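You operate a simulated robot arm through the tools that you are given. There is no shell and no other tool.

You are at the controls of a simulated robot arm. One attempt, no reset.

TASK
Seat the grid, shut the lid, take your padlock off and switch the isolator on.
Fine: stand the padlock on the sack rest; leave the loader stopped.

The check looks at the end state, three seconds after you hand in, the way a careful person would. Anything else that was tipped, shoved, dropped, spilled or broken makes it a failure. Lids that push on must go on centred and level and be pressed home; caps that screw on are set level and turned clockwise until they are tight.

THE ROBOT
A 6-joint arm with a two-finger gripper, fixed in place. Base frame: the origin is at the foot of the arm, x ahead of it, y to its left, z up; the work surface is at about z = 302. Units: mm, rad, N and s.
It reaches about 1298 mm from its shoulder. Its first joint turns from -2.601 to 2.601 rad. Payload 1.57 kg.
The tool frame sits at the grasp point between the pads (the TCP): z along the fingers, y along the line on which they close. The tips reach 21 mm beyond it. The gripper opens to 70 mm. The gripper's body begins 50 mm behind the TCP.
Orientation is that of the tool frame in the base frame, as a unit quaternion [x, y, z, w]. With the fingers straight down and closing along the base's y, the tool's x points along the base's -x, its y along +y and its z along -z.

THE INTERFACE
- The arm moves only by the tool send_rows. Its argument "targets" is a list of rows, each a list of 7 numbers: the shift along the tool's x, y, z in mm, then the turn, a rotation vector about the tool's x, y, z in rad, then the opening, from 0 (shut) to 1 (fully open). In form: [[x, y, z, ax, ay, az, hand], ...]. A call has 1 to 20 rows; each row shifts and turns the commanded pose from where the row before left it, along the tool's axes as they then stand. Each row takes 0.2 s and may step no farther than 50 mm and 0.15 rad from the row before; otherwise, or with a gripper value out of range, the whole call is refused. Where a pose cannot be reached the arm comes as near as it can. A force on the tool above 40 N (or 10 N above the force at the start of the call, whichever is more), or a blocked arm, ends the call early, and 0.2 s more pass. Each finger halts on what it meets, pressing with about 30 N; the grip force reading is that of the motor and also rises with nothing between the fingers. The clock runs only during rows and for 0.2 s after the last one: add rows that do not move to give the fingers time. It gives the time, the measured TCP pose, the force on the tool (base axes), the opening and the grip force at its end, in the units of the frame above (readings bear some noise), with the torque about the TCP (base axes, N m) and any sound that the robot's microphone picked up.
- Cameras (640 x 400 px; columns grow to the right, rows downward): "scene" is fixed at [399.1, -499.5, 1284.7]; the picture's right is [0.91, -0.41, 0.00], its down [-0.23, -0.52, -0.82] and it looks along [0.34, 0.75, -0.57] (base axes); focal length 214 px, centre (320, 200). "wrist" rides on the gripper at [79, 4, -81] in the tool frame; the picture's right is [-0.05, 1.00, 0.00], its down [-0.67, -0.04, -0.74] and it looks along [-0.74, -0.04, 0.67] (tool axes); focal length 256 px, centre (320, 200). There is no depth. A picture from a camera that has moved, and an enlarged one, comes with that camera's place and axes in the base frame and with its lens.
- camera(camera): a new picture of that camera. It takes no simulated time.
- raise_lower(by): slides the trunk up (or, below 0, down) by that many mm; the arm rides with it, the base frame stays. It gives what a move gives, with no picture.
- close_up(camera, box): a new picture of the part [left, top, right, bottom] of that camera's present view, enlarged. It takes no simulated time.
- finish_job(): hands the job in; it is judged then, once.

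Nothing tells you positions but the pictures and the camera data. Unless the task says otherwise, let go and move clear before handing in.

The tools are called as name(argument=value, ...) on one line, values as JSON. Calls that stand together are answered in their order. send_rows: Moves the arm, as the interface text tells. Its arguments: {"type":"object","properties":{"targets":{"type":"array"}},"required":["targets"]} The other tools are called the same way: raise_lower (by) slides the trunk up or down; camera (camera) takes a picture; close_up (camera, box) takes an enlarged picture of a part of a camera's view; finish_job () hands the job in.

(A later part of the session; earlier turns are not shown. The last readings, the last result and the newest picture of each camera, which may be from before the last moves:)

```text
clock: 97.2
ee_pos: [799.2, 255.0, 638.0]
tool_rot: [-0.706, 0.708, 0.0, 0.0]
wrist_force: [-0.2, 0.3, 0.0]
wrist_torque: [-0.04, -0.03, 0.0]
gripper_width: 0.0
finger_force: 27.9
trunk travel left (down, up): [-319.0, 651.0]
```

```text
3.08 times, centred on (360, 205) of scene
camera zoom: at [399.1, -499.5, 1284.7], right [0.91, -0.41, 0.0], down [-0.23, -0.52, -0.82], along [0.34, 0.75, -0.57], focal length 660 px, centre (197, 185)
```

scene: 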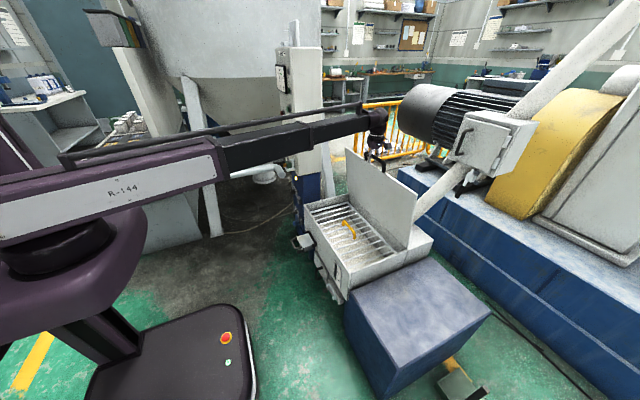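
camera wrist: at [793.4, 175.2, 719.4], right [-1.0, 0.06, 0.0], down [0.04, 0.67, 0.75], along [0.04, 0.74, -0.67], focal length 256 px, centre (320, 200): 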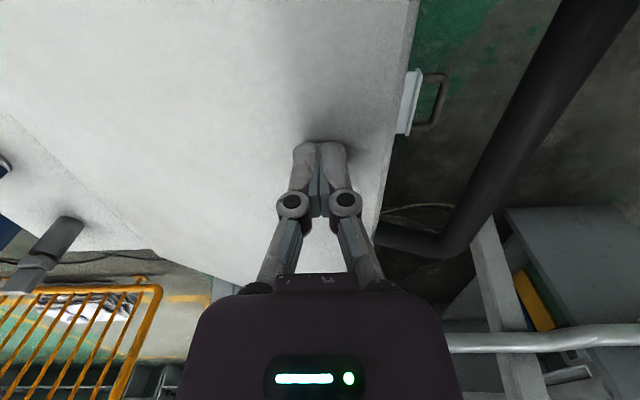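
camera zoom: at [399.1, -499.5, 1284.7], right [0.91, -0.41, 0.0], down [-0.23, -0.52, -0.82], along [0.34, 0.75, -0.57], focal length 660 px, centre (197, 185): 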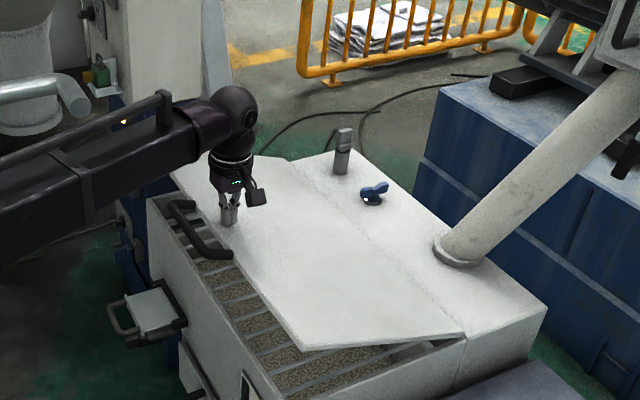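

raise_lower(by=-20)

raise_lower(by=-20)

raise_lower(by=-20)

camera(camera="wrist")

close_up(camera="scene", box=[290, 140, 430, 270])

```text
clock: 97.9
ee_pos: [797.9, 254.8, 617.8]
tool_rot: [-0.706, 0.708, -0.001, 0.0]
wrist_force: [0.5, -0.5, -0.4]
wrist_torque: [-0.01, -0.02, 0.02]
gripper_width: 0.0
finger_force: 28.8
trunk travel left (down, up): [-299.0, 671.0]
```

```text
clock: 98.6
ee_pos: [797.6, 254.9, 598.2]
tool_rot: [-0.707, 0.707, 0.0, 0.001]
wrist_force: [0.0, -0.3, 1.0]
wrist_torque: [0.0, 0.01, 0.01]
gripper_width: 0.0
finger_force: 28.8
trunk travel left (down, up): [-279.0, 691.0]
```

```text
clock: 99.2
ee_pos: [798.1, 254.6, 577.6]
tool_rot: [-0.707, 0.707, -0.001, 0.001]
wrist_force: [0.4, 0.7, -0.5]
wrist_torque: [-0.01, 0.02, -0.01]
gripper_width: 0.0
finger_force: 28.4
trunk travel left (down, up): [-259.0, 711.0]
```

```text
taken
camera wrist: at [793.5, 175.2, 659.4], right [-1.0, 0.06, 0.0], down [0.04, 0.67, 0.75], along [0.04, 0.74, -0.67], focal length 256 px, centre (320, 200)
```

wrist: 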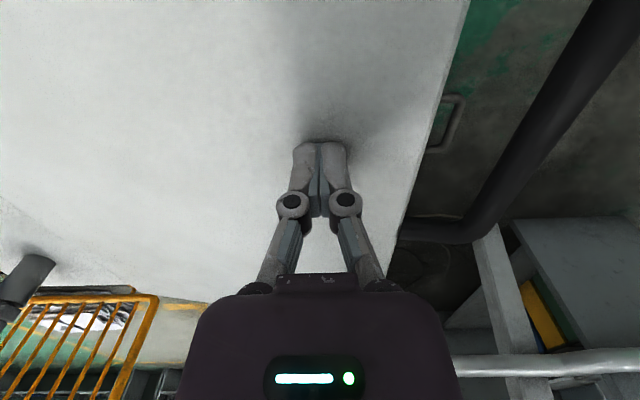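

```text
3.08 times, centred on (360, 205) of scene
camera zoom: at [399.1, -499.5, 1284.7], right [0.91, -0.41, 0.0], down [-0.23, -0.52, -0.82], along [0.34, 0.75, -0.57], focal length 660 px, centre (197, 185)
```

zoom: 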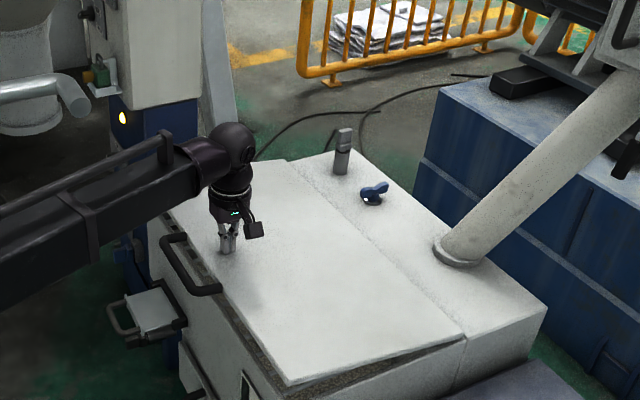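

The lid is easing down by itself (damped hinge). I'll wait a moment and then press it home.

send_rows(targets=[[0, 0, 0, 0, 0, 0, 0], [0, 0, 0, 0, 0, 0, 0], [0, 0, 0, 0, 0, 0, 0], [0, 0, 0, 0, 0, 0, 0], [0, 0, 0, 0, 0, 0, 0], [0, 0, 0, 0, 0, 0, 0], [0, 0, 0, 0, 0, 0, 0], [0, 0, 0, 0, 0, 0, 0], [0, 0, 0, 0, 0, 0, 0], [0, 0, 0, 0, 0, 0, 0]])

raise_lower(by=-20)

raise_lower(by=-14)

camera(camera="wrist")

close_up(camera="scene", box=[290, 140, 430, 270])

```text
clock: 101.5
ee_pos: [797.5, 254.4, 578.4]
tool_rot: [-0.706, 0.708, -0.001, 0.001]
wrist_force: [-0.8, -0.3, -0.3]
wrist_torque: [0.01, 0.01, 0.0]
gripper_width: 0.0
finger_force: 28.6
trunk travel left (down, up): [-259.0, 711.0]
```

```text
clock: 102.1
ee_pos: [798.6, 254.2, 557.9]
tool_rot: [-0.706, 0.708, -0.001, 0.0]
wrist_force: [-0.4, 0.2, 0.1]
wrist_torque: [-0.03, -0.01, 0.0]
gripper_width: 0.0
finger_force: 29.1
trunk travel left (down, up): [-239.0, 731.0]
```

```text
clock: 102.7
ee_pos: [797.4, 255.4, 544.1]
tool_rot: [-0.707, 0.708, -0.001, 0.001]
wrist_force: [-0.2, 0.8, 0.8]
wrist_torque: [-0.03, 0.01, 0.02]
gripper_width: 0.1
finger_force: 28.7
trunk travel left (down, up): [-225.0, 745.0]
```

```text
taken
camera wrist: at [793.5, 175.2, 625.4], right [-1.0, 0.06, 0.0], down [0.04, 0.67, 0.75], along [0.04, 0.74, -0.67], focal length 256 px, centre (320, 200)
```

wrist: 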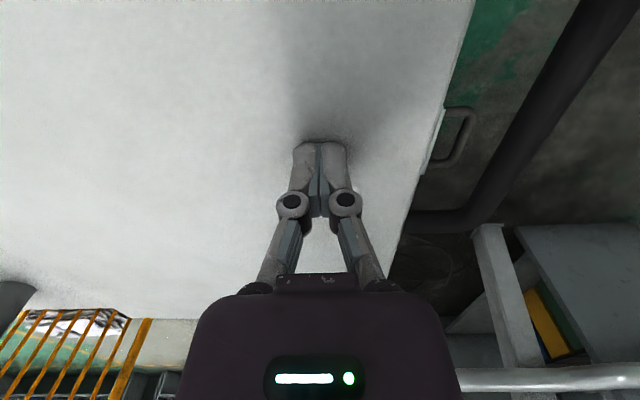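

```text
3.08 times, centred on (360, 205) of scene
camera zoom: at [399.1, -499.5, 1284.7], right [0.91, -0.41, 0.0], down [-0.23, -0.52, -0.82], along [0.34, 0.75, -0.57], focal length 660 px, centre (197, 185)
```

zoom: 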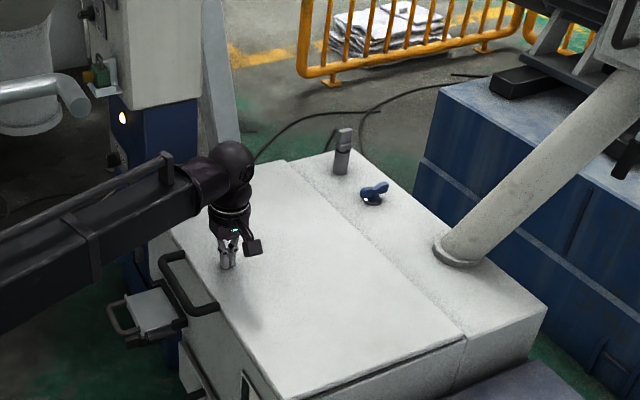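

The lid is down. Pressing gently to make sure it is home.

raise_lower(by=-8)

raise_lower(by=-5)

raise_lower(by=-4)

close_up(camera="scene", box=[290, 140, 430, 290])

```text
clock: 103.3
ee_pos: [797.4, 255.7, 535.5]
tool_rot: [-0.706, 0.708, -0.001, 0.0]
wrist_force: [0.0, 1.3, -0.6]
wrist_torque: [0.01, -0.02, -0.03]
gripper_width: 0.0
finger_force: 28.2
trunk travel left (down, up): [-217.0, 753.0]
```

```text
clock: 103.8
ee_pos: [798.1, 254.7, 533.6]
tool_rot: [-0.706, 0.708, -0.002, 0.003]
wrist_force: [7.8, 2.7, 35.9]
wrist_torque: [0.0, -0.11, 0.01]
gripper_width: 5.9
finger_force: 28.6
trunk travel left (down, up): [-212.0, 758.0]
```

```text
clock: 104.2
ee_pos: [797.9, 253.8, 533.5]
tool_rot: [-0.707, 0.708, -0.001, 0.003]
wrist_force: [-0.4, -0.2, 37.1]
wrist_torque: [-0.03, 0.11, -0.08]
gripper_width: 6.0
finger_force: 28.8
trunk travel left (down, up): [-212.0, 758.0]
stopped: the force on the tool passed its limit at 52 N (the readings are from after the stop); the commanded pose is now the measured one
```

```text
2.67 times, centred on (360, 215) of scene
camera zoom: at [399.1, -499.5, 1284.7], right [0.91, -0.41, 0.0], down [-0.23, -0.52, -0.82], along [0.34, 0.75, -0.57], focal length 572 px, centre (213, 160)
```

zoom: 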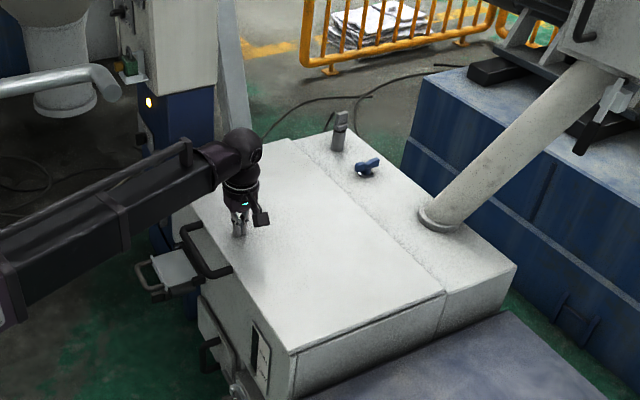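

The lid is firmly shut (stop at ~37 N, level). Now I'll rise and move in front of the column, turning the wrist so the fingers can later point horizontally at the panel with the camera on top.

raise_lower(by=270)

send_rows(targets=[[-34, 34, 0, 0, 0, 0, 0.3], [-34, 34, 0, 0, 0, 0, 0.6], [-34, 34, 0, 0, 0, 0, 1], [-34, 34, 0, 0, 0, 0, 1], [-34, 34, 0, 0, 0, 0, 1], [-34, 34, 0, 0, 0, 0, 1], [-34, 34, 0, 0, 0, 0, 1], [-34, 34, 0, 0, 0, 0, 1], [-34, 34, 0, 0, 0, 0, 1], [-34, 34, 0, 0, 0, 0, 1], [0, 0, 0, 0, 0, 0, 1]])

camera(camera="wrist")

camera(camera="scene")

```text
clock: 106.9
ee_pos: [800.1, 255.4, 801.2]
tool_rot: [-0.707, 0.708, -0.003, 0.002]
wrist_force: [0.0, -0.3, 0.0]
wrist_torque: [-0.02, 0.03, -0.01]
gripper_width: 0.5
finger_force: 28.5
trunk travel left (down, up): [-482.0, 488.0]
```

```text
clock: 109.3
ee_pos: [460.8, 593.8, 800.6]
tool_rot: [-0.706, 0.708, -0.001, 0.002]
wrist_force: [0.2, 0.0, 0.7]
wrist_torque: [-0.01, -0.02, 0.0]
gripper_width: 69.7
finger_force: 0.1
out of reach, approached as far as the arm can: row 7, 10
trunk travel left (down, up): [-482.0, 488.0]
```

```text
taken
camera wrist: at [456.4, 514.6, 882.2], right [-1.0, 0.06, 0.0], down [0.03, 0.67, 0.75], along [0.04, 0.74, -0.67], focal length 256 px, centre (320, 200)
```

wrist: 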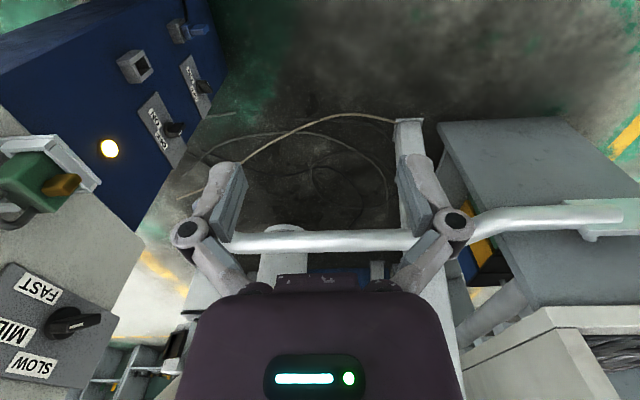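

```text
taken
```

scene: 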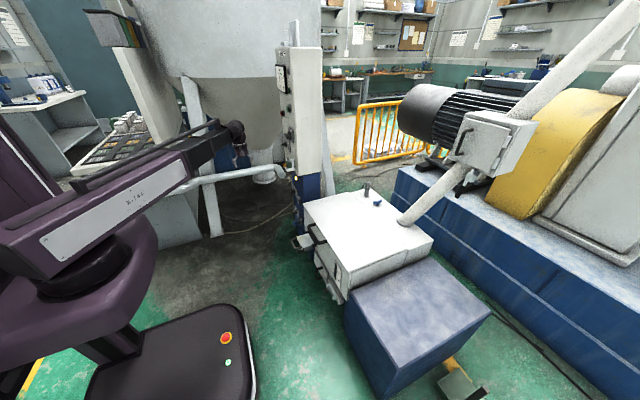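

Lid is closed in the scene view. Now rotating the wrist another quarter turn.

send_rows(targets=[[0, 0, 0, 0, 0, -0.1428, 1], [0, 0, 0, 0, 0, -0.1428, 1], [0, 0, 0, 0, 0, -0.1428, 1], [0, 0, 0, 0, 0, -0.1428, 1], [0, 0, 0, 0, 0, -0.1428, 1], [0, 0, 0, 0, 0, -0.1428, 1], [0, 0, 0, 0, 0, -0.1428, 1], [0, 0, 0, 0, 0, -0.1428, 1], [0, 0, 0, 0, 0, -0.1428, 1], [0, 0, 0, 0, 0, -0.1428, 1], [0, 0, 0, 0, 0, -0.1428, 1], [0, 0, 0, 0, 0, 0, 1]])

camera(camera="scene")

```text
clock: 111.9
ee_pos: [460.1, 595.7, 799.7]
tool_rot: [1.0, 0.0, 0.002, 0.0]
wrist_force: [-0.1, 0.7, -0.5]
wrist_torque: [0.01, -0.01, 0.04]
gripper_width: 70.1
finger_force: 0.0
trunk travel left (down, up): [-482.0, 488.0]
```

```text
taken
```

scene: 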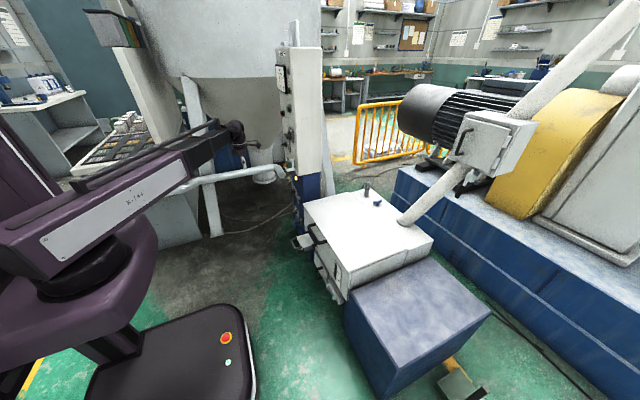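

Wrist reoriented. Now I'll pitch the fingers up toward horizontal (+x), starting with a small test tilt to learn the wrist offset, after backing away a bit.

send_rows(targets=[[-40, 0, 0, 0, 0, 0, 1], [-40, 0, 0, 0, 0, 0, 1], [0, 0, 0, 0, 0, 0, 1], [27, 0, -1.9, 0, 0.1428, 0, 1], [27, 0, -1.9, 0, 0.1428, 0, 1], [27, 0, -1.9, 0, 0.1428, 0, 1], [0, 0, 0, 0, 0, 0, 1], [0, 0, 0, 0, 0, 0, 1]])

camera(camera="wrist")

```text
clock: 113.7
ee_pos: [457.8, 595.2, 817.2]
tool_rot: [0.977, -0.001, 0.215, 0.0]
wrist_force: [-0.4, -1.0, 0.4]
wrist_torque: [0.0, 0.0, -0.01]
gripper_width: 70.1
finger_force: 0.1
trunk travel left (down, up): [-482.0, 488.0]
```

```text
taken
camera wrist: at [495.1, 589.8, 925.3], right [-0.05, -1.0, -0.02], down [-0.92, 0.04, 0.4], along [-0.4, 0.04, -0.92], focal length 256 px, centre (320, 200)
```

wrist: 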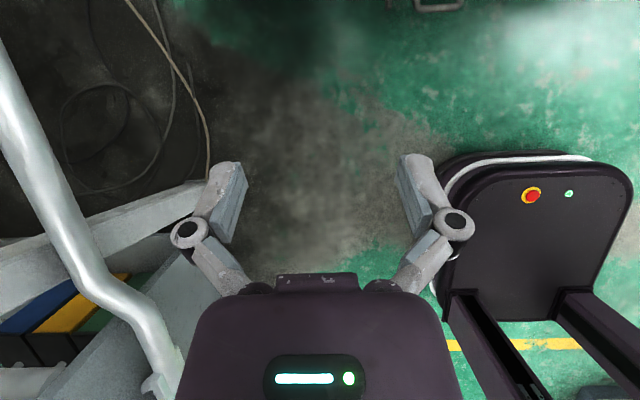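

The wrist offset is exactly 190 mm. Completing the pitch to horizontal.

send_rows(targets=[[27, 0, -1.9, 0, 0.1428, 0, 1], [27, 0, -1.9, 0, 0.1428, 0, 1], [27, 0, -1.9, 0, 0.1428, 0, 1], [27, 0, -1.9, 0, 0.1428, 0, 1], [27, 0, -1.9, 0, 0.1428, 0, 1], [27, 0, -1.9, 0, 0.1428, 0, 1], [27, 0, -1.9, 0, 0.1428, 0, 1], [27, 0, -1.9, 0, 0.1428, 0, 1], [0, 0, 0, 0, 0, 0, 1], [0, 0, 0, 0, 0, 0, 1]])

camera(camera="wrist")

camera(camera="scene")

```text
clock: 115.9
ee_pos: [569.8, 596.4, 988.5]
tool_rot: [0.705, -0.001, 0.71, 0.001]
wrist_force: [0.3, -0.5, 0.6]
wrist_torque: [0.0, 0.04, 0.0]
gripper_width: 70.2
finger_force: 0.1
trunk travel left (down, up): [-482.0, 488.0]
```

```text
taken
camera wrist: at [487.7, 592.0, 1067.3], right [0.0, -1.0, -0.05], down [-0.74, 0.04, -0.67], along [0.67, 0.04, -0.74], focal length 256 px, centre (320, 200)
```

wrist: 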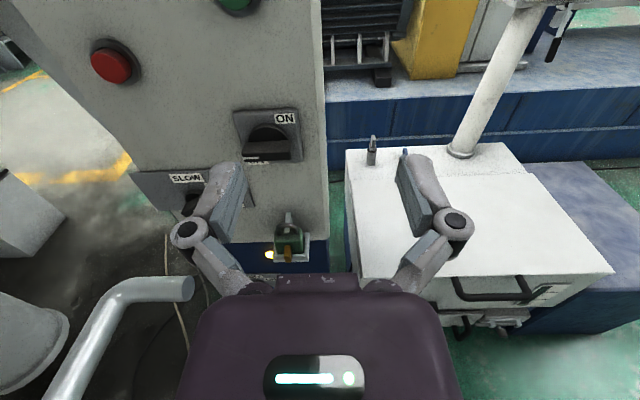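

```text
taken
```

scene: 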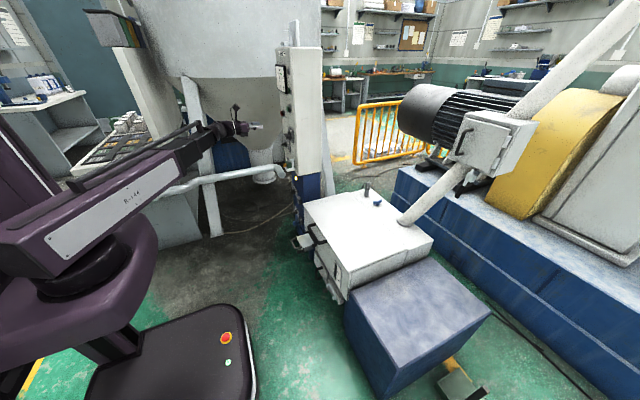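

Now I have an upright view of the panel: red stop, ON/OFF isolator, speed selector, padlock on its bracket. Zooming in.

close_up(camera="wrist", box=[220, 95, 316, 155])

close_up(camera="wrist", box=[250, 200, 330, 270])

close_up(camera="wrist", box=[420, 240, 620, 370])

```text
6.67 times, centred on (268, 125) of wrist
camera zoom: at [487.7, 592.0, 1067.3], right [0.0, -1.0, -0.05], down [-0.74, 0.04, -0.67], along [0.67, 0.04, -0.74], focal length 1707 px, centre (667, 700)
```

zoom: 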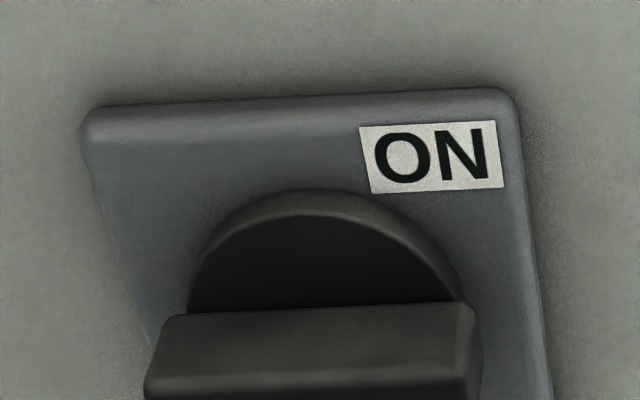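

```text
5.71 times, centred on (290, 235) of wrist
camera zoom: at [487.7, 592.0, 1067.3], right [0.0, -1.0, -0.05], down [-0.74, 0.04, -0.67], along [0.67, 0.04, -0.74], focal length 1463 px, centre (491, 0)
```

zoom: 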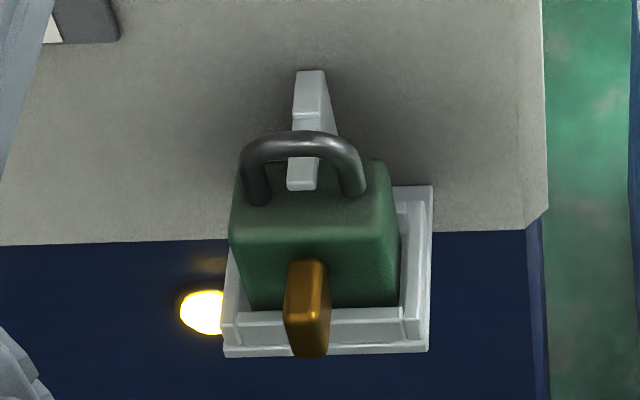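

```text
3.08 times, centred on (520, 305) of wrist
camera zoom: at [487.7, 592.0, 1067.3], right [0.0, -1.0, -0.05], down [-0.74, 0.04, -0.67], along [0.67, 0.04, -0.74], focal length 788 px, centre (-295, -123)
```

zoom: 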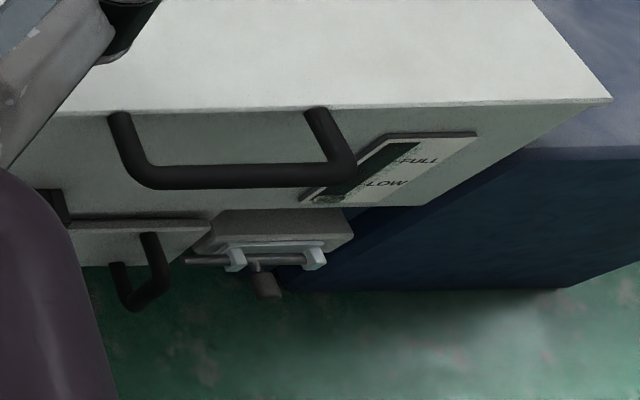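

The padlock's shackle hangs over the peg, and its brass key is in the front. I'll move level with the padlock and look closely before touching it.

send_rows(targets=[[0, -33, 0, 0, 0, 0, 1], [0, -33, 0, 0, 0, 0, 1], [0, 0, 10, 0, 0, 0, 1], [0, 0, 0, 0, 0, 0, 1]])

raise_lower(by=-260)

camera(camera="wrist")

close_up(camera="wrist", box=[260, 20, 388, 120])

close_up(camera="scene", box=[260, 130, 320, 180])

```text
clock: 116.9
ee_pos: [580.2, 662.4, 988.2]
tool_rot: [0.706, -0.001, 0.708, 0.001]
wrist_force: [0.2, -0.7, 0.6]
wrist_torque: [-0.03, -0.01, 0.01]
gripper_width: 69.7
finger_force: 0.0
out of reach, approached as far as the arm can: row 2
trunk travel left (down, up): [-482.0, 488.0]
```

```text
clock: 119.6
ee_pos: [580.5, 662.2, 727.6]
tool_rot: [0.707, -0.003, 0.708, 0.002]
wrist_force: [0.2, 0.1, -0.3]
wrist_torque: [0.0, 0.03, -0.01]
gripper_width: 70.1
finger_force: 0.0
trunk travel left (down, up): [-222.0, 748.0]
```

```text
taken
camera wrist: at [498.3, 658.0, 807.0], right [0.0, -1.0, -0.05], down [-0.74, 0.04, -0.67], along [0.67, 0.04, -0.74], focal length 256 px, centre (320, 200)
```

wrist: 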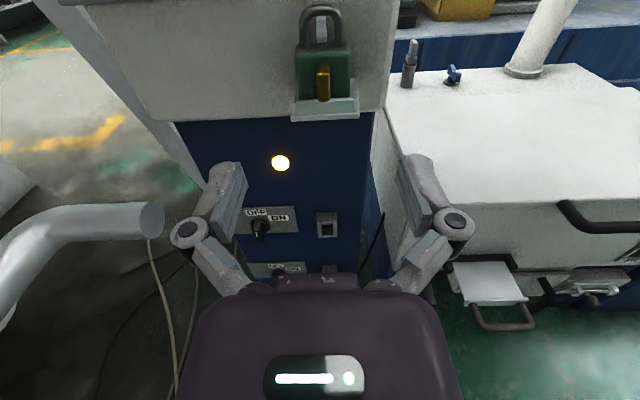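

```text
4.00 times, centred on (324, 70) of wrist
camera zoom: at [498.3, 658.0, 807.0], right [0.0, -1.0, -0.05], down [-0.74, 0.04, -0.67], along [0.67, 0.04, -0.74], focal length 1024 px, centre (304, 720)
```

zoom: 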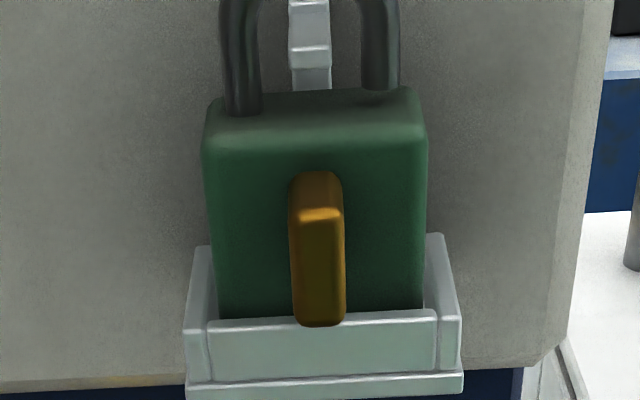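

```text
8.00 times, centred on (290, 155) of scene
camera zoom: at [399.1, -499.5, 1284.7], right [0.91, -0.41, 0.0], down [-0.23, -0.52, -0.82], along [0.34, 0.75, -0.57], focal length 1716 px, centre (560, 560)
```

zoom: 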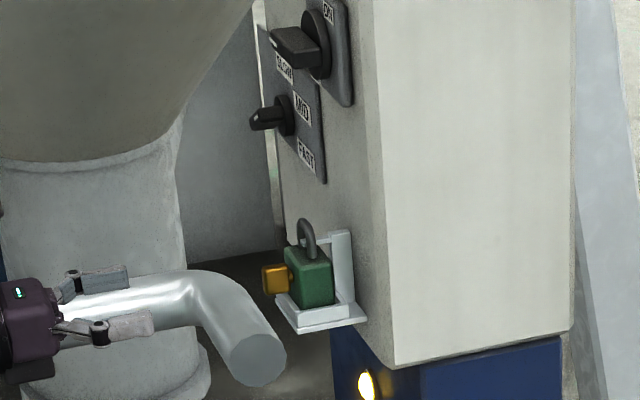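

The padlock body is ~43 mm wide at about x 705–728, y 639–681, z 705–740, with the peg ~14 mm above the body and tray lip ~7 mm: lift ~11 mm, then slide out toward me. Because the sack rest is low, I'll grip it with the fingers pitched 60° down, camera on the underside; I'm reorienting now.

send_rows(targets=[[-27, 0, -1.93, 0, -0.1428, 0, 1], [-27, 0, -1.93, 0, -0.1428, 0, 1], [-27, 0, -1.93, 0, -0.1428, 0, 1], [-27, 0, -1.93, 0, -0.1428, 0, 1], [-27, 0, -1.93, 0, -0.1428, 0, 1], [-27, 0, -1.93, 0, -0.1428, 0, 1], [-27, 0, -1.93, 0, -0.1428, 0, 1], [-9, 0, -0.2, 0, -0.0476, 0, 1], [0, 0, 0, 0, 0, 0, 1], [0, 0, 0, 0, 0, 0, 1]])

send_rows(targets=[[0, 0, 0, 0, 0, 0.1428, 1], [0, 0, 0, 0, 0, 0.1428, 1], [0, 0, 0, 0, 0, 0.1428, 1], [0, 0, 0, 0, 0, 0.1428, 1], [0, 0, 0, 0, 0, 0.1428, 1], [0, 0, 0, 0, 0, 0.1428, 1], [0, 0, 0, 0, 0, 0.1428, 1], [0, 0, 0, 0, 0, 0.1428, 1], [0, 0, 0, 0, 0, 0.1428, 1], [0, 0, 0, 0, 0, 0.1428, 1], [0, 0, 0, 0, 0, 0.1428, 1], [0, 0, 0, 0, 0, 0, 1]])

camera(camera="wrist")

```text
clock: 121.8
ee_pos: [485.0, 663.6, 566.0]
tool_rot: [0.965, -0.002, 0.261, 0.0]
wrist_force: [0.6, -0.2, -0.1]
wrist_torque: [0.01, 0.0, 0.01]
gripper_width: 70.1
finger_force: 0.0
trunk travel left (down, up): [-222.0, 748.0]
```

```text
clock: 124.4
ee_pos: [486.6, 662.5, 565.1]
tool_rot: [-0.682, 0.683, -0.184, 0.184]
wrist_force: [-0.1, -0.7, 0.3]
wrist_torque: [-0.02, 0.0, 0.01]
gripper_width: 70.1
finger_force: 0.0
out of reach, approached as far as the arm can: row 3
trunk travel left (down, up): [-222.0, 748.0]
```

```text
taken
camera wrist: at [441.4, 583.7, 634.3], right [-0.86, 0.06, -0.5], down [-0.34, 0.67, 0.66], along [0.37, 0.74, -0.56], focal length 256 px, centre (320, 200)
```

wrist: 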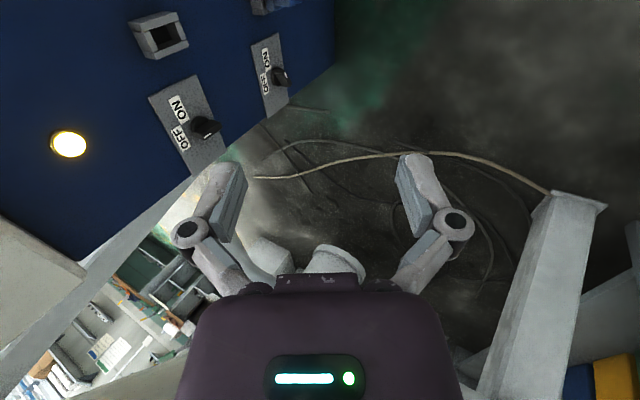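

Halfway through the roll; continuing the second quarter turn.

send_rows(targets=[[0, 0, 0, 0, 0, 0.1428, 1], [0, 0, 0, 0, 0, 0.1428, 1], [0, 0, 0, 0, 0, 0.1428, 1], [0, 0, 0, 0, 0, 0.1428, 1], [0, 0, 0, 0, 0, 0.1428, 1], [0, 0, 0, 0, 0, 0.1428, 1], [0, 0, 0, 0, 0, 0.1428, 1], [0, 0, 0, 0, 0, 0.1428, 1], [0, 0, 0, 0, 0, 0.1428, 1], [0, 0, 0, 0, 0, 0.1428, 1], [0, 0, 0, 0, 0, 0.1428, 1], [0, 0, 0, 0, 0, 0, 1]])

camera(camera="wrist")

camera(camera="scene")

```text
clock: 127.0
ee_pos: [485.6, 662.7, 566.1]
tool_rot: [0.001, 0.965, 0.001, 0.261]
wrist_force: [-0.3, -0.2, 0.3]
wrist_torque: [0.0, -0.04, 0.01]
gripper_width: 70.0
finger_force: 0.1
trunk travel left (down, up): [-222.0, 748.0]
```

```text
taken
camera wrist: at [376.4, 667.1, 596.6], right [0.05, 1.0, 0.03], down [0.2, -0.04, 0.98], along [0.98, -0.04, -0.2], focal length 256 px, centre (320, 200)
```

wrist: 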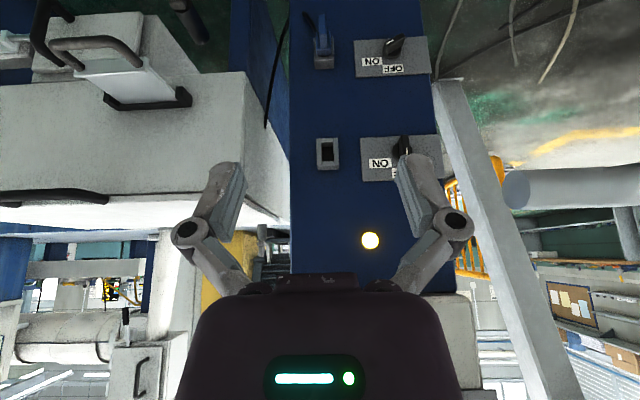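

```text
taken
```

scene: 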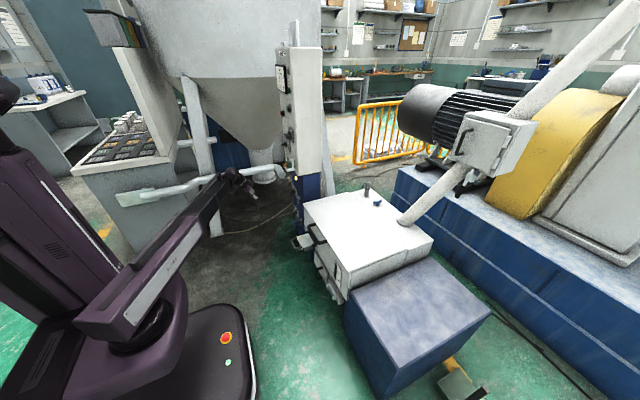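

Now the camera is underneath and level. Let me zoom at the sack rest from here, then position for the padlock.

close_up(camera="wrist", box=[20, 0, 220, 125])

close_up(camera="scene", box=[280, 220, 344, 260])

```text
3.20 times, centred on (120, 62) of wrist
camera zoom: at [376.4, 667.1, 596.6], right [0.05, 1.0, 0.03], down [0.2, -0.04, 0.98], along [0.98, -0.04, -0.2], focal length 819 px, centre (960, 640)
```

zoom: 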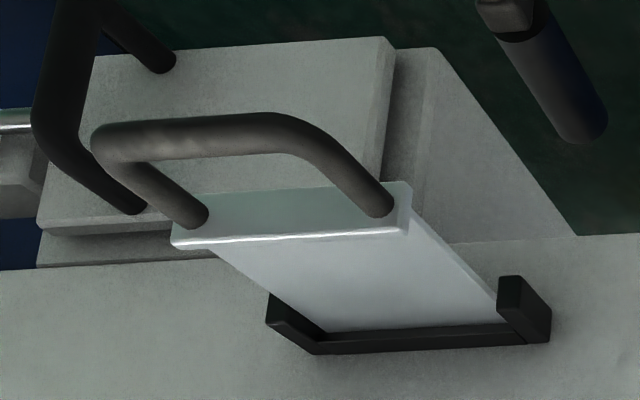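

```text
10.00 times, centred on (312, 240) of scene
camera zoom: at [399.1, -499.5, 1284.7], right [0.91, -0.41, 0.0], down [-0.23, -0.52, -0.82], along [0.34, 0.75, -0.57], focal length 2145 px, centre (400, -200)
```

zoom: 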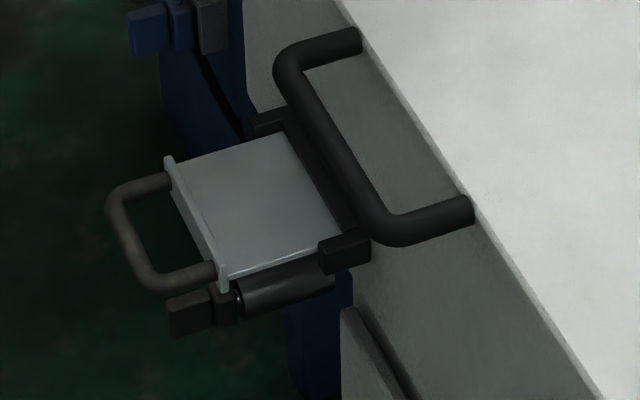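

That sliding plate in its black guide looks like a slide gate, whereas the big flat blue box beside the hopper (where the grid was resting) is the natural sack rest. First the padlock: raise to its level and approach to a standoff.

raise_lower(by=172)

send_rows(targets=[[-29, 0, 16.75, 0, 0, 0, 1], [-29, 0, 16.75, 0, 0, 0, 1], [-29, -2, 16.75, 0, 0, 0, 1], [0, 0, 0, 0, 0, 0, 1], [0, 0, 0, 0, 0, 0, 1]])

camera(camera="wrist")

close_up(camera="wrist", box=[240, 100, 400, 220])

close_up(camera="scene", box=[260, 130, 320, 180])

```text
clock: 128.9
ee_pos: [485.8, 662.8, 737.4]
tool_rot: [0.0, 0.965, 0.0, 0.261]
wrist_force: [0.4, -0.2, 0.0]
wrist_torque: [0.01, 0.01, -0.03]
gripper_width: 69.9
finger_force: 0.0
trunk travel left (down, up): [-394.0, 576.0]
```

```text
clock: 130.1
ee_pos: [585.0, 661.6, 738.2]
tool_rot: [0.001, 0.965, 0.0, 0.261]
wrist_force: [-0.7, -1.1, -0.3]
wrist_torque: [0.0, 0.02, 0.03]
gripper_width: 70.0
finger_force: 0.0
trunk travel left (down, up): [-394.0, 576.0]
```

```text
taken
camera wrist: at [475.2, 666.0, 768.6], right [0.05, 1.0, 0.03], down [0.2, -0.04, 0.98], along [0.98, -0.04, -0.2], focal length 256 px, centre (320, 200)
```

wrist: 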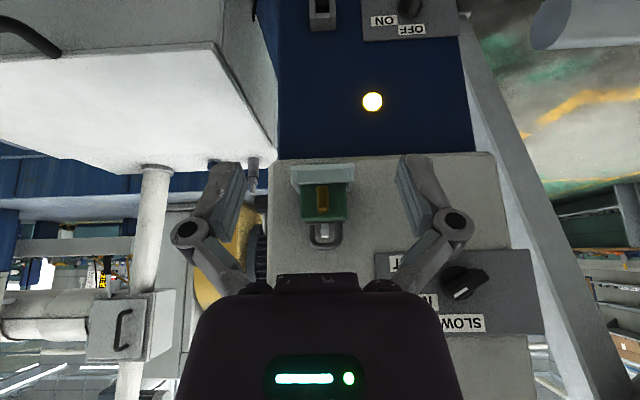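

```text
3.33 times, centred on (320, 160) of wrist
camera zoom: at [475.2, 666.0, 768.6], right [0.05, 1.0, 0.03], down [0.2, -0.04, 0.98], along [0.98, -0.04, -0.2], focal length 853 px, centre (320, 333)
```

zoom: 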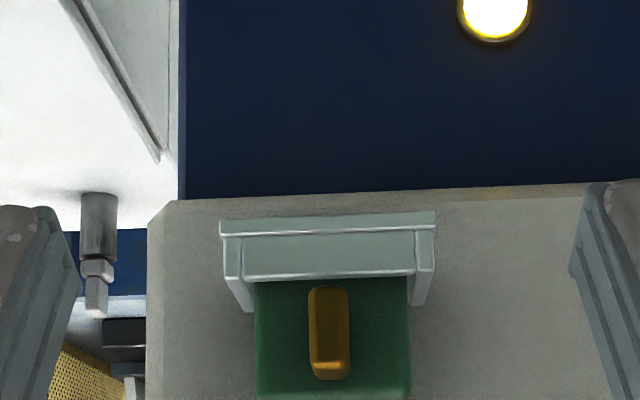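

```text
8.00 times, centred on (290, 155) of scene
camera zoom: at [399.1, -499.5, 1284.7], right [0.91, -0.41, 0.0], down [-0.23, -0.52, -0.82], along [0.34, 0.75, -0.57], focal length 1716 px, centre (560, 560)
```

zoom: 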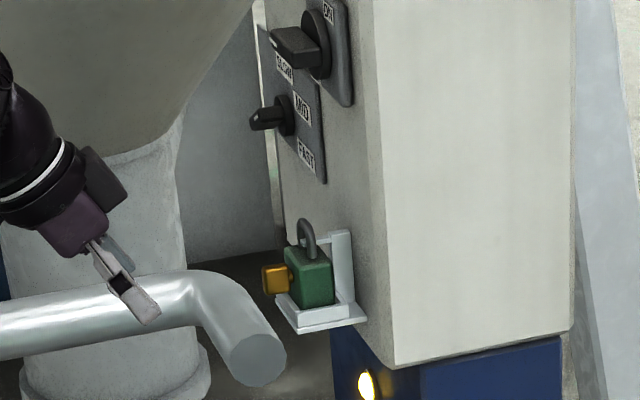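

I need the clearance between peg and padlock top; zooming lower in this view.

close_up(camera="wrist", box=[280, 160, 360, 260])

close_up(camera="scene", box=[280, 152, 308, 172])

```text
4.00 times, centred on (320, 210) of wrist
camera zoom: at [475.2, 666.0, 768.6], right [0.05, 1.0, 0.03], down [0.2, -0.04, 0.98], along [0.98, -0.04, -0.2], focal length 1024 px, centre (320, 160)
```

zoom: 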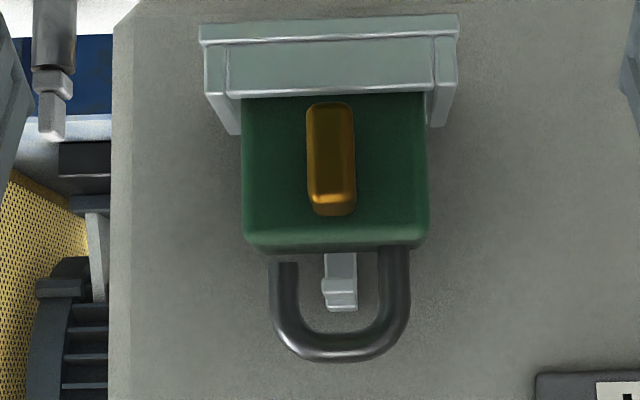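

```text
16.00 times, centred on (294, 162) of scene
camera zoom: at [399.1, -499.5, 1284.7], right [0.91, -0.41, 0.0], down [-0.23, -0.52, -0.82], along [0.34, 0.75, -0.57], focal length 3432 px, centre (736, 808)
```

zoom: 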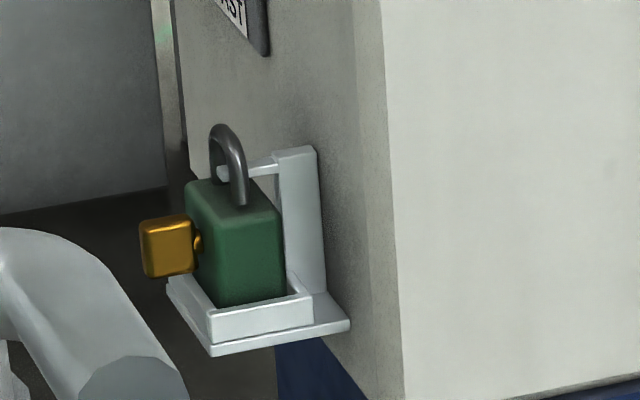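

The padlock's shackle is already open (short leg out), sitting over the peg tip. I'll approach with open fingers on both sides, stopping short to check alignment.

send_rows(targets=[[-26, -0.5, 15, 0, 0, 0, 1], [-26, -0.5, 15, 0, 0, 0, 1], [-26, -0.5, 15, 0, 0, 0, 1], [0, 0, 0, 0, 0, 0, 1], [0, 0, 0, 0, 0, 0, 1]])

camera(camera="wrist")

close_up(camera="wrist", box=[260, 120, 380, 270])

close_up(camera="scene", box=[270, 142, 310, 172])

```text
clock: 131.3
ee_pos: [677.6, 659.8, 737.6]
tool_rot: [0.001, 0.965, -0.001, 0.261]
wrist_force: [0.8, 1.2, 0.3]
wrist_torque: [-0.01, 0.0, 0.04]
gripper_width: 69.9
finger_force: 0.1
trunk travel left (down, up): [-394.0, 576.0]
```

```text
taken
camera wrist: at [567.5, 664.2, 768.6], right [0.05, 1.0, 0.03], down [0.2, -0.04, 0.98], along [0.98, -0.04, -0.2], focal length 256 px, centre (320, 200)
```

wrist: 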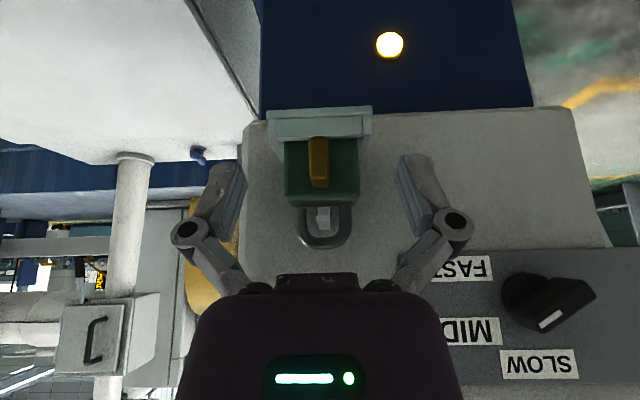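

```text
2.67 times, centred on (320, 195) of wrist
camera zoom: at [567.5, 664.2, 768.6], right [0.05, 1.0, 0.03], down [0.2, -0.04, 0.98], along [0.98, -0.04, -0.2], focal length 683 px, centre (320, 213)
```

zoom: 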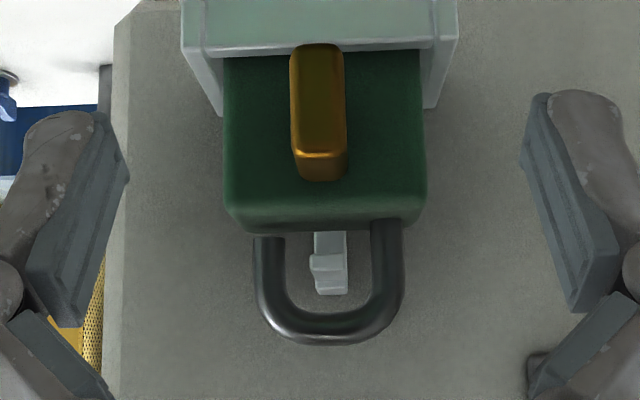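

```text
13.33 times, centred on (290, 157) of scene
camera zoom: at [399.1, -499.5, 1284.7], right [0.91, -0.41, 0.0], down [-0.23, -0.52, -0.82], along [0.34, 0.75, -0.57], focal length 2860 px, centre (720, 773)
```

zoom: 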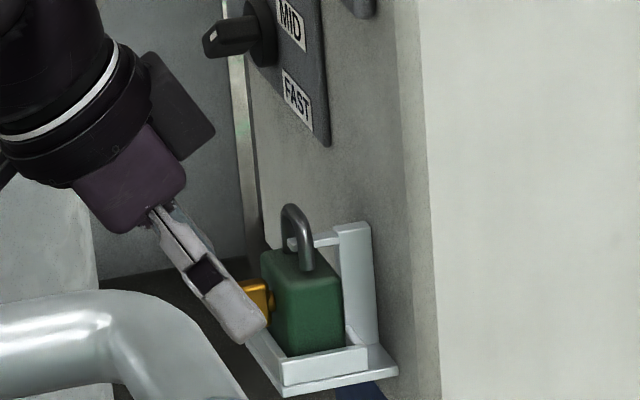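

Alignment is good (body centre y≈660, front face x≈707). Moving in the last 38 mm and closing on the body's sides.

send_rows(targets=[[-11, 0, 6.35, 0, 0, 0, 1], [-11, 0, 6.35, 0, 0, 0, 1], [-10.9, 0, 6.3, 0, 0, 0, 1], [0, 0, 0, 0, 0, 0, 1]])

camera(camera="wrist")

close_up(camera="scene", box=[270, 142, 310, 172])

```text
clock: 132.3
ee_pos: [715.3, 659.8, 738.3]
tool_rot: [0.001, 0.965, 0.0, 0.261]
wrist_force: [0.9, 0.7, -1.0]
wrist_torque: [0.03, -0.01, 0.02]
gripper_width: 70.1
finger_force: 0.1
trunk travel left (down, up): [-394.0, 576.0]
```

```text
taken
camera wrist: at [605.0, 663.7, 768.6], right [0.05, 1.0, 0.03], down [0.2, -0.04, 0.98], along [0.98, -0.04, -0.2], focal length 256 px, centre (320, 200)
```

wrist: 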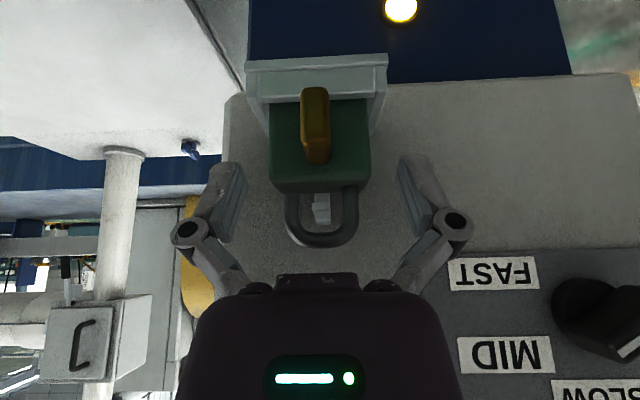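

```text
13.33 times, centred on (290, 157) of scene
camera zoom: at [399.1, -499.5, 1284.7], right [0.91, -0.41, 0.0], down [-0.23, -0.52, -0.82], along [0.34, 0.75, -0.57], focal length 2860 px, centre (720, 773)
```

zoom: 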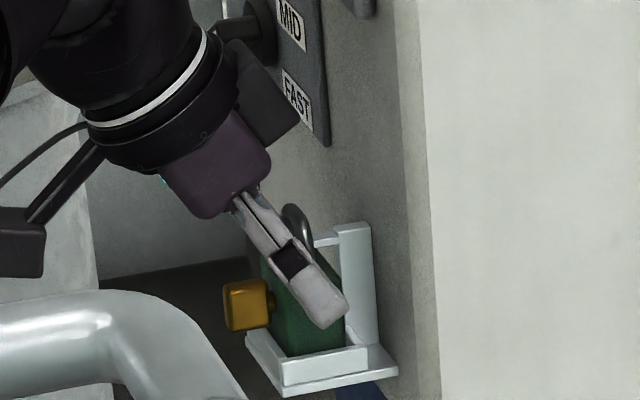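

Fingers straddle the body. I'll drop 4 mm for a better bite and close.

raise_lower(by=-4)

send_rows(targets=[[0, 0, 0, 0, 0, 0, 0.7], [0, 0, 0, 0, 0, 0, 0.6], [0, 0, 0, 0, 0, 0, 0.3], [0, 0, 0, 0, 0, 0, 0.3], [0, 0, 0, 0, 0, 0, 0]])

camera(camera="wrist")

close_up(camera="scene", box=[270, 142, 310, 172])

```text
clock: 132.8
ee_pos: [715.3, 658.7, 734.9]
tool_rot: [0.001, 0.965, 0.0, 0.262]
wrist_force: [0.2, 0.5, -0.3]
wrist_torque: [0.0, 0.02, 0.03]
gripper_width: 69.9
finger_force: 0.0
trunk travel left (down, up): [-390.0, 580.0]
```

```text
clock: 134.0
ee_pos: [714.8, 660.1, 733.5]
tool_rot: [0.001, 0.965, 0.0, 0.261]
wrist_force: [0.0, 3.6, 2.1]
wrist_torque: [0.06, 0.05, 0.01]
gripper_width: 42.4
finger_force: 30.3
trunk travel left (down, up): [-390.0, 580.0]
```

```text
taken
camera wrist: at [604.8, 663.9, 764.7], right [0.05, 1.0, 0.03], down [0.2, -0.04, 0.98], along [0.98, -0.04, -0.2], focal length 256 px, centre (320, 200)
```

wrist: 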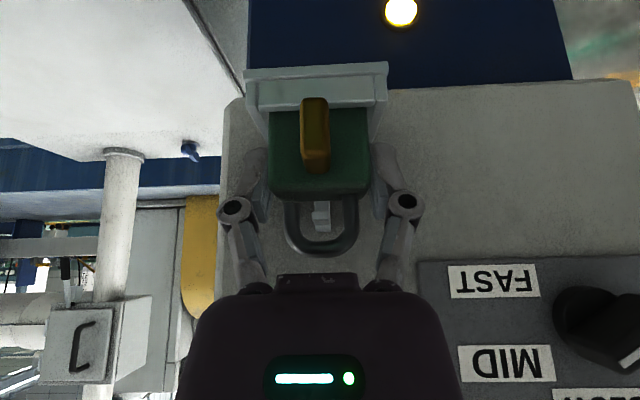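

```text
13.33 times, centred on (290, 157) of scene
camera zoom: at [399.1, -499.5, 1284.7], right [0.91, -0.41, 0.0], down [-0.23, -0.52, -0.82], along [0.34, 0.75, -0.57], focal length 2860 px, centre (720, 773)
```

zoom: 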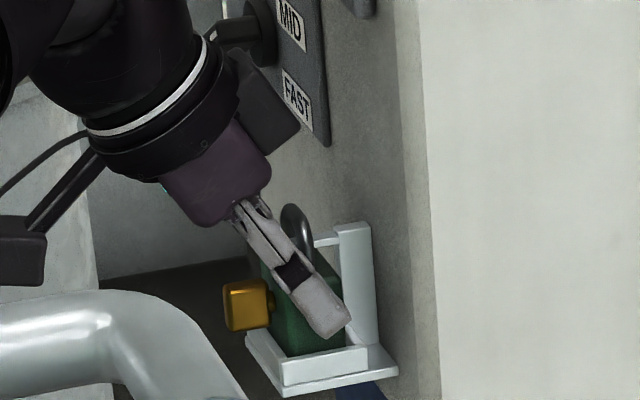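

Gripped (42 mm). Lifting in small steps while watching the force.

raise_lower(by=4)

send_rows(targets=[[0, 0, 0, 0, 0, 0, 0], [0, 0, 0, 0, 0, 0, 0]])

raise_lower(by=3)

send_rows(targets=[[0, 0, 0, 0, 0, 0, 0], [0, 0, 0, 0, 0, 0, 0]])

close_up(camera="wrist", box=[240, 50, 400, 270])

close_up(camera="scene", box=[274, 148, 306, 172])

```text
clock: 134.6
ee_pos: [715.1, 659.5, 735.0]
tool_rot: [0.001, 0.966, -0.001, 0.259]
wrist_force: [-7.0, -3.9, -26.7]
wrist_torque: [-0.05, 0.44, -0.05]
gripper_width: 42.6
finger_force: 29.9
trunk travel left (down, up): [-394.0, 576.0]
```

```text
clock: 135.2
ee_pos: [715.3, 659.3, 735.9]
tool_rot: [0.0, 0.966, 0.0, 0.26]
wrist_force: [-9.2, -6.7, -24.9]
wrist_torque: [-0.05, 0.42, -0.07]
gripper_width: 42.6
finger_force: 30.4
trunk travel left (down, up): [-394.0, 576.0]
```

```text
clock: 135.7
ee_pos: [716.7, 660.9, 738.3]
tool_rot: [0.002, 0.965, -0.001, 0.261]
wrist_force: [-4.6, -6.0, -23.9]
wrist_torque: [-0.07, 0.51, -0.09]
gripper_width: 42.8
finger_force: 29.7
trunk travel left (down, up): [-397.0, 573.0]
```

```text
clock: 136.3
ee_pos: [715.5, 660.8, 738.6]
tool_rot: [0.001, 0.966, -0.001, 0.26]
wrist_force: [-1.6, -7.9, -21.3]
wrist_torque: [-0.13, 0.39, -0.17]
gripper_width: 42.7
finger_force: 30.1
trunk travel left (down, up): [-397.0, 573.0]
```

```text
1.82 times, centred on (320, 160) of wrist
camera zoom: at [606.3, 664.1, 769.9], right [0.05, 1.0, 0.03], down [0.2, -0.03, 0.98], along [0.98, -0.04, -0.2], focal length 465 px, centre (320, 273)
```

zoom: 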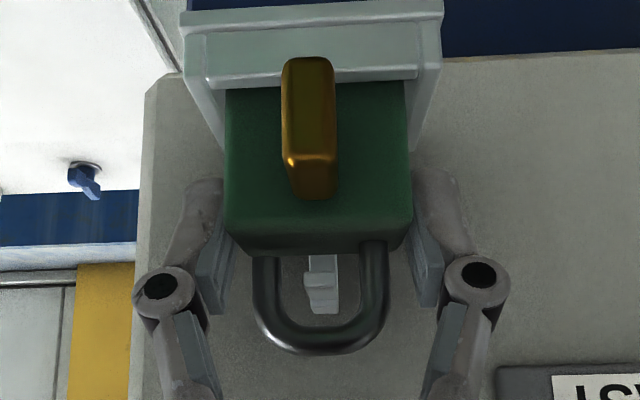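

```text
16.00 times, centred on (290, 160) of scene
camera zoom: at [399.1, -499.5, 1284.7], right [0.91, -0.41, 0.0], down [-0.23, -0.52, -0.82], along [0.34, 0.75, -0.57], focal length 3432 px, centre (800, 840)
```

zoom: 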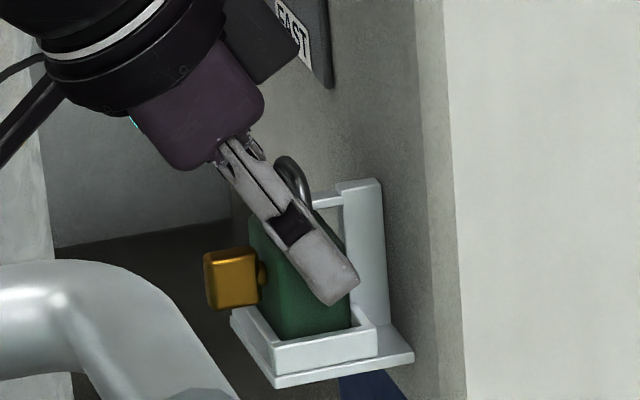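

There's resistance (~22 N) after ~5 mm of lift. Let me look closely at the peg/shackle before forcing anything.

close_up(camera="wrist", box=[285, 175, 349, 235])

close_up(camera="scene", box=[284, 152, 304, 166])

close_up(camera="wrist", box=[230, 45, 410, 125])

```text
6.67 times, centred on (317, 205) of wrist
camera zoom: at [606.3, 664.1, 769.9], right [0.05, 1.0, 0.03], down [0.2, -0.03, 0.98], along [0.98, -0.04, -0.2], focal length 1707 px, centre (340, 167)
```

zoom: 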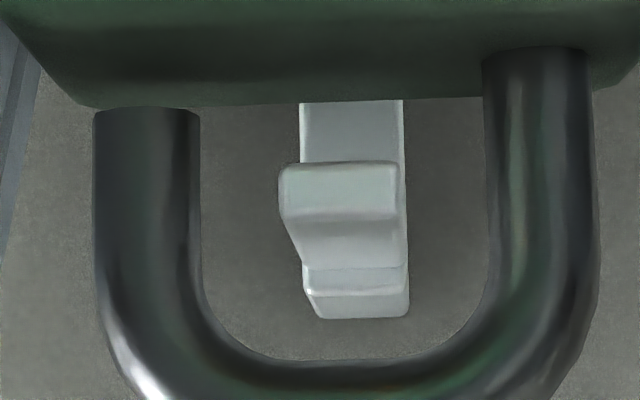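

```text
16.00 times, centred on (294, 159) of scene
camera zoom: at [399.1, -499.5, 1284.7], right [0.91, -0.41, 0.0], down [-0.23, -0.52, -0.82], along [0.34, 0.75, -0.57], focal length 3432 px, centre (736, 856)
```

zoom: 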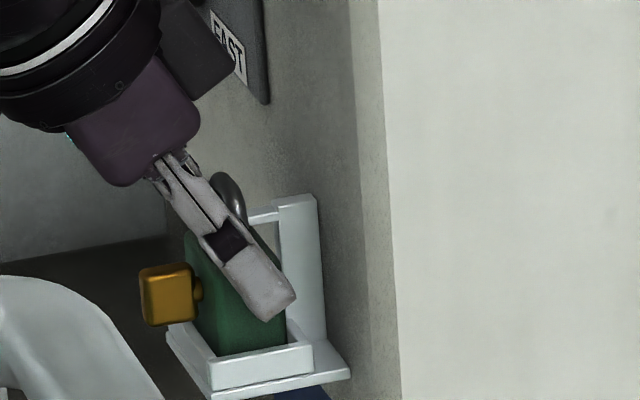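

```text
3.56 times, centred on (320, 85) of wrist
camera zoom: at [606.3, 664.1, 769.9], right [0.05, 1.0, 0.03], down [0.2, -0.03, 0.98], along [0.98, -0.04, -0.2], focal length 910 px, centre (320, 609)
```

zoom: 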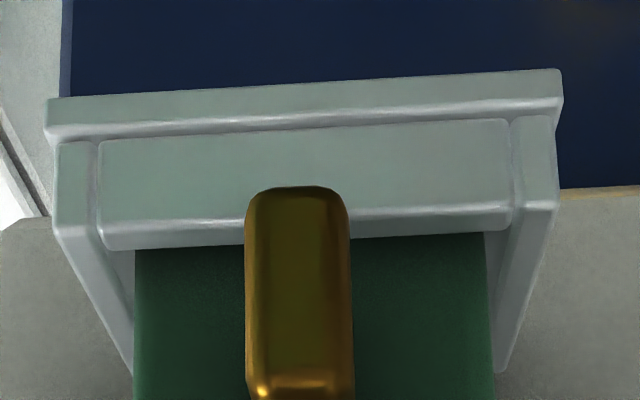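

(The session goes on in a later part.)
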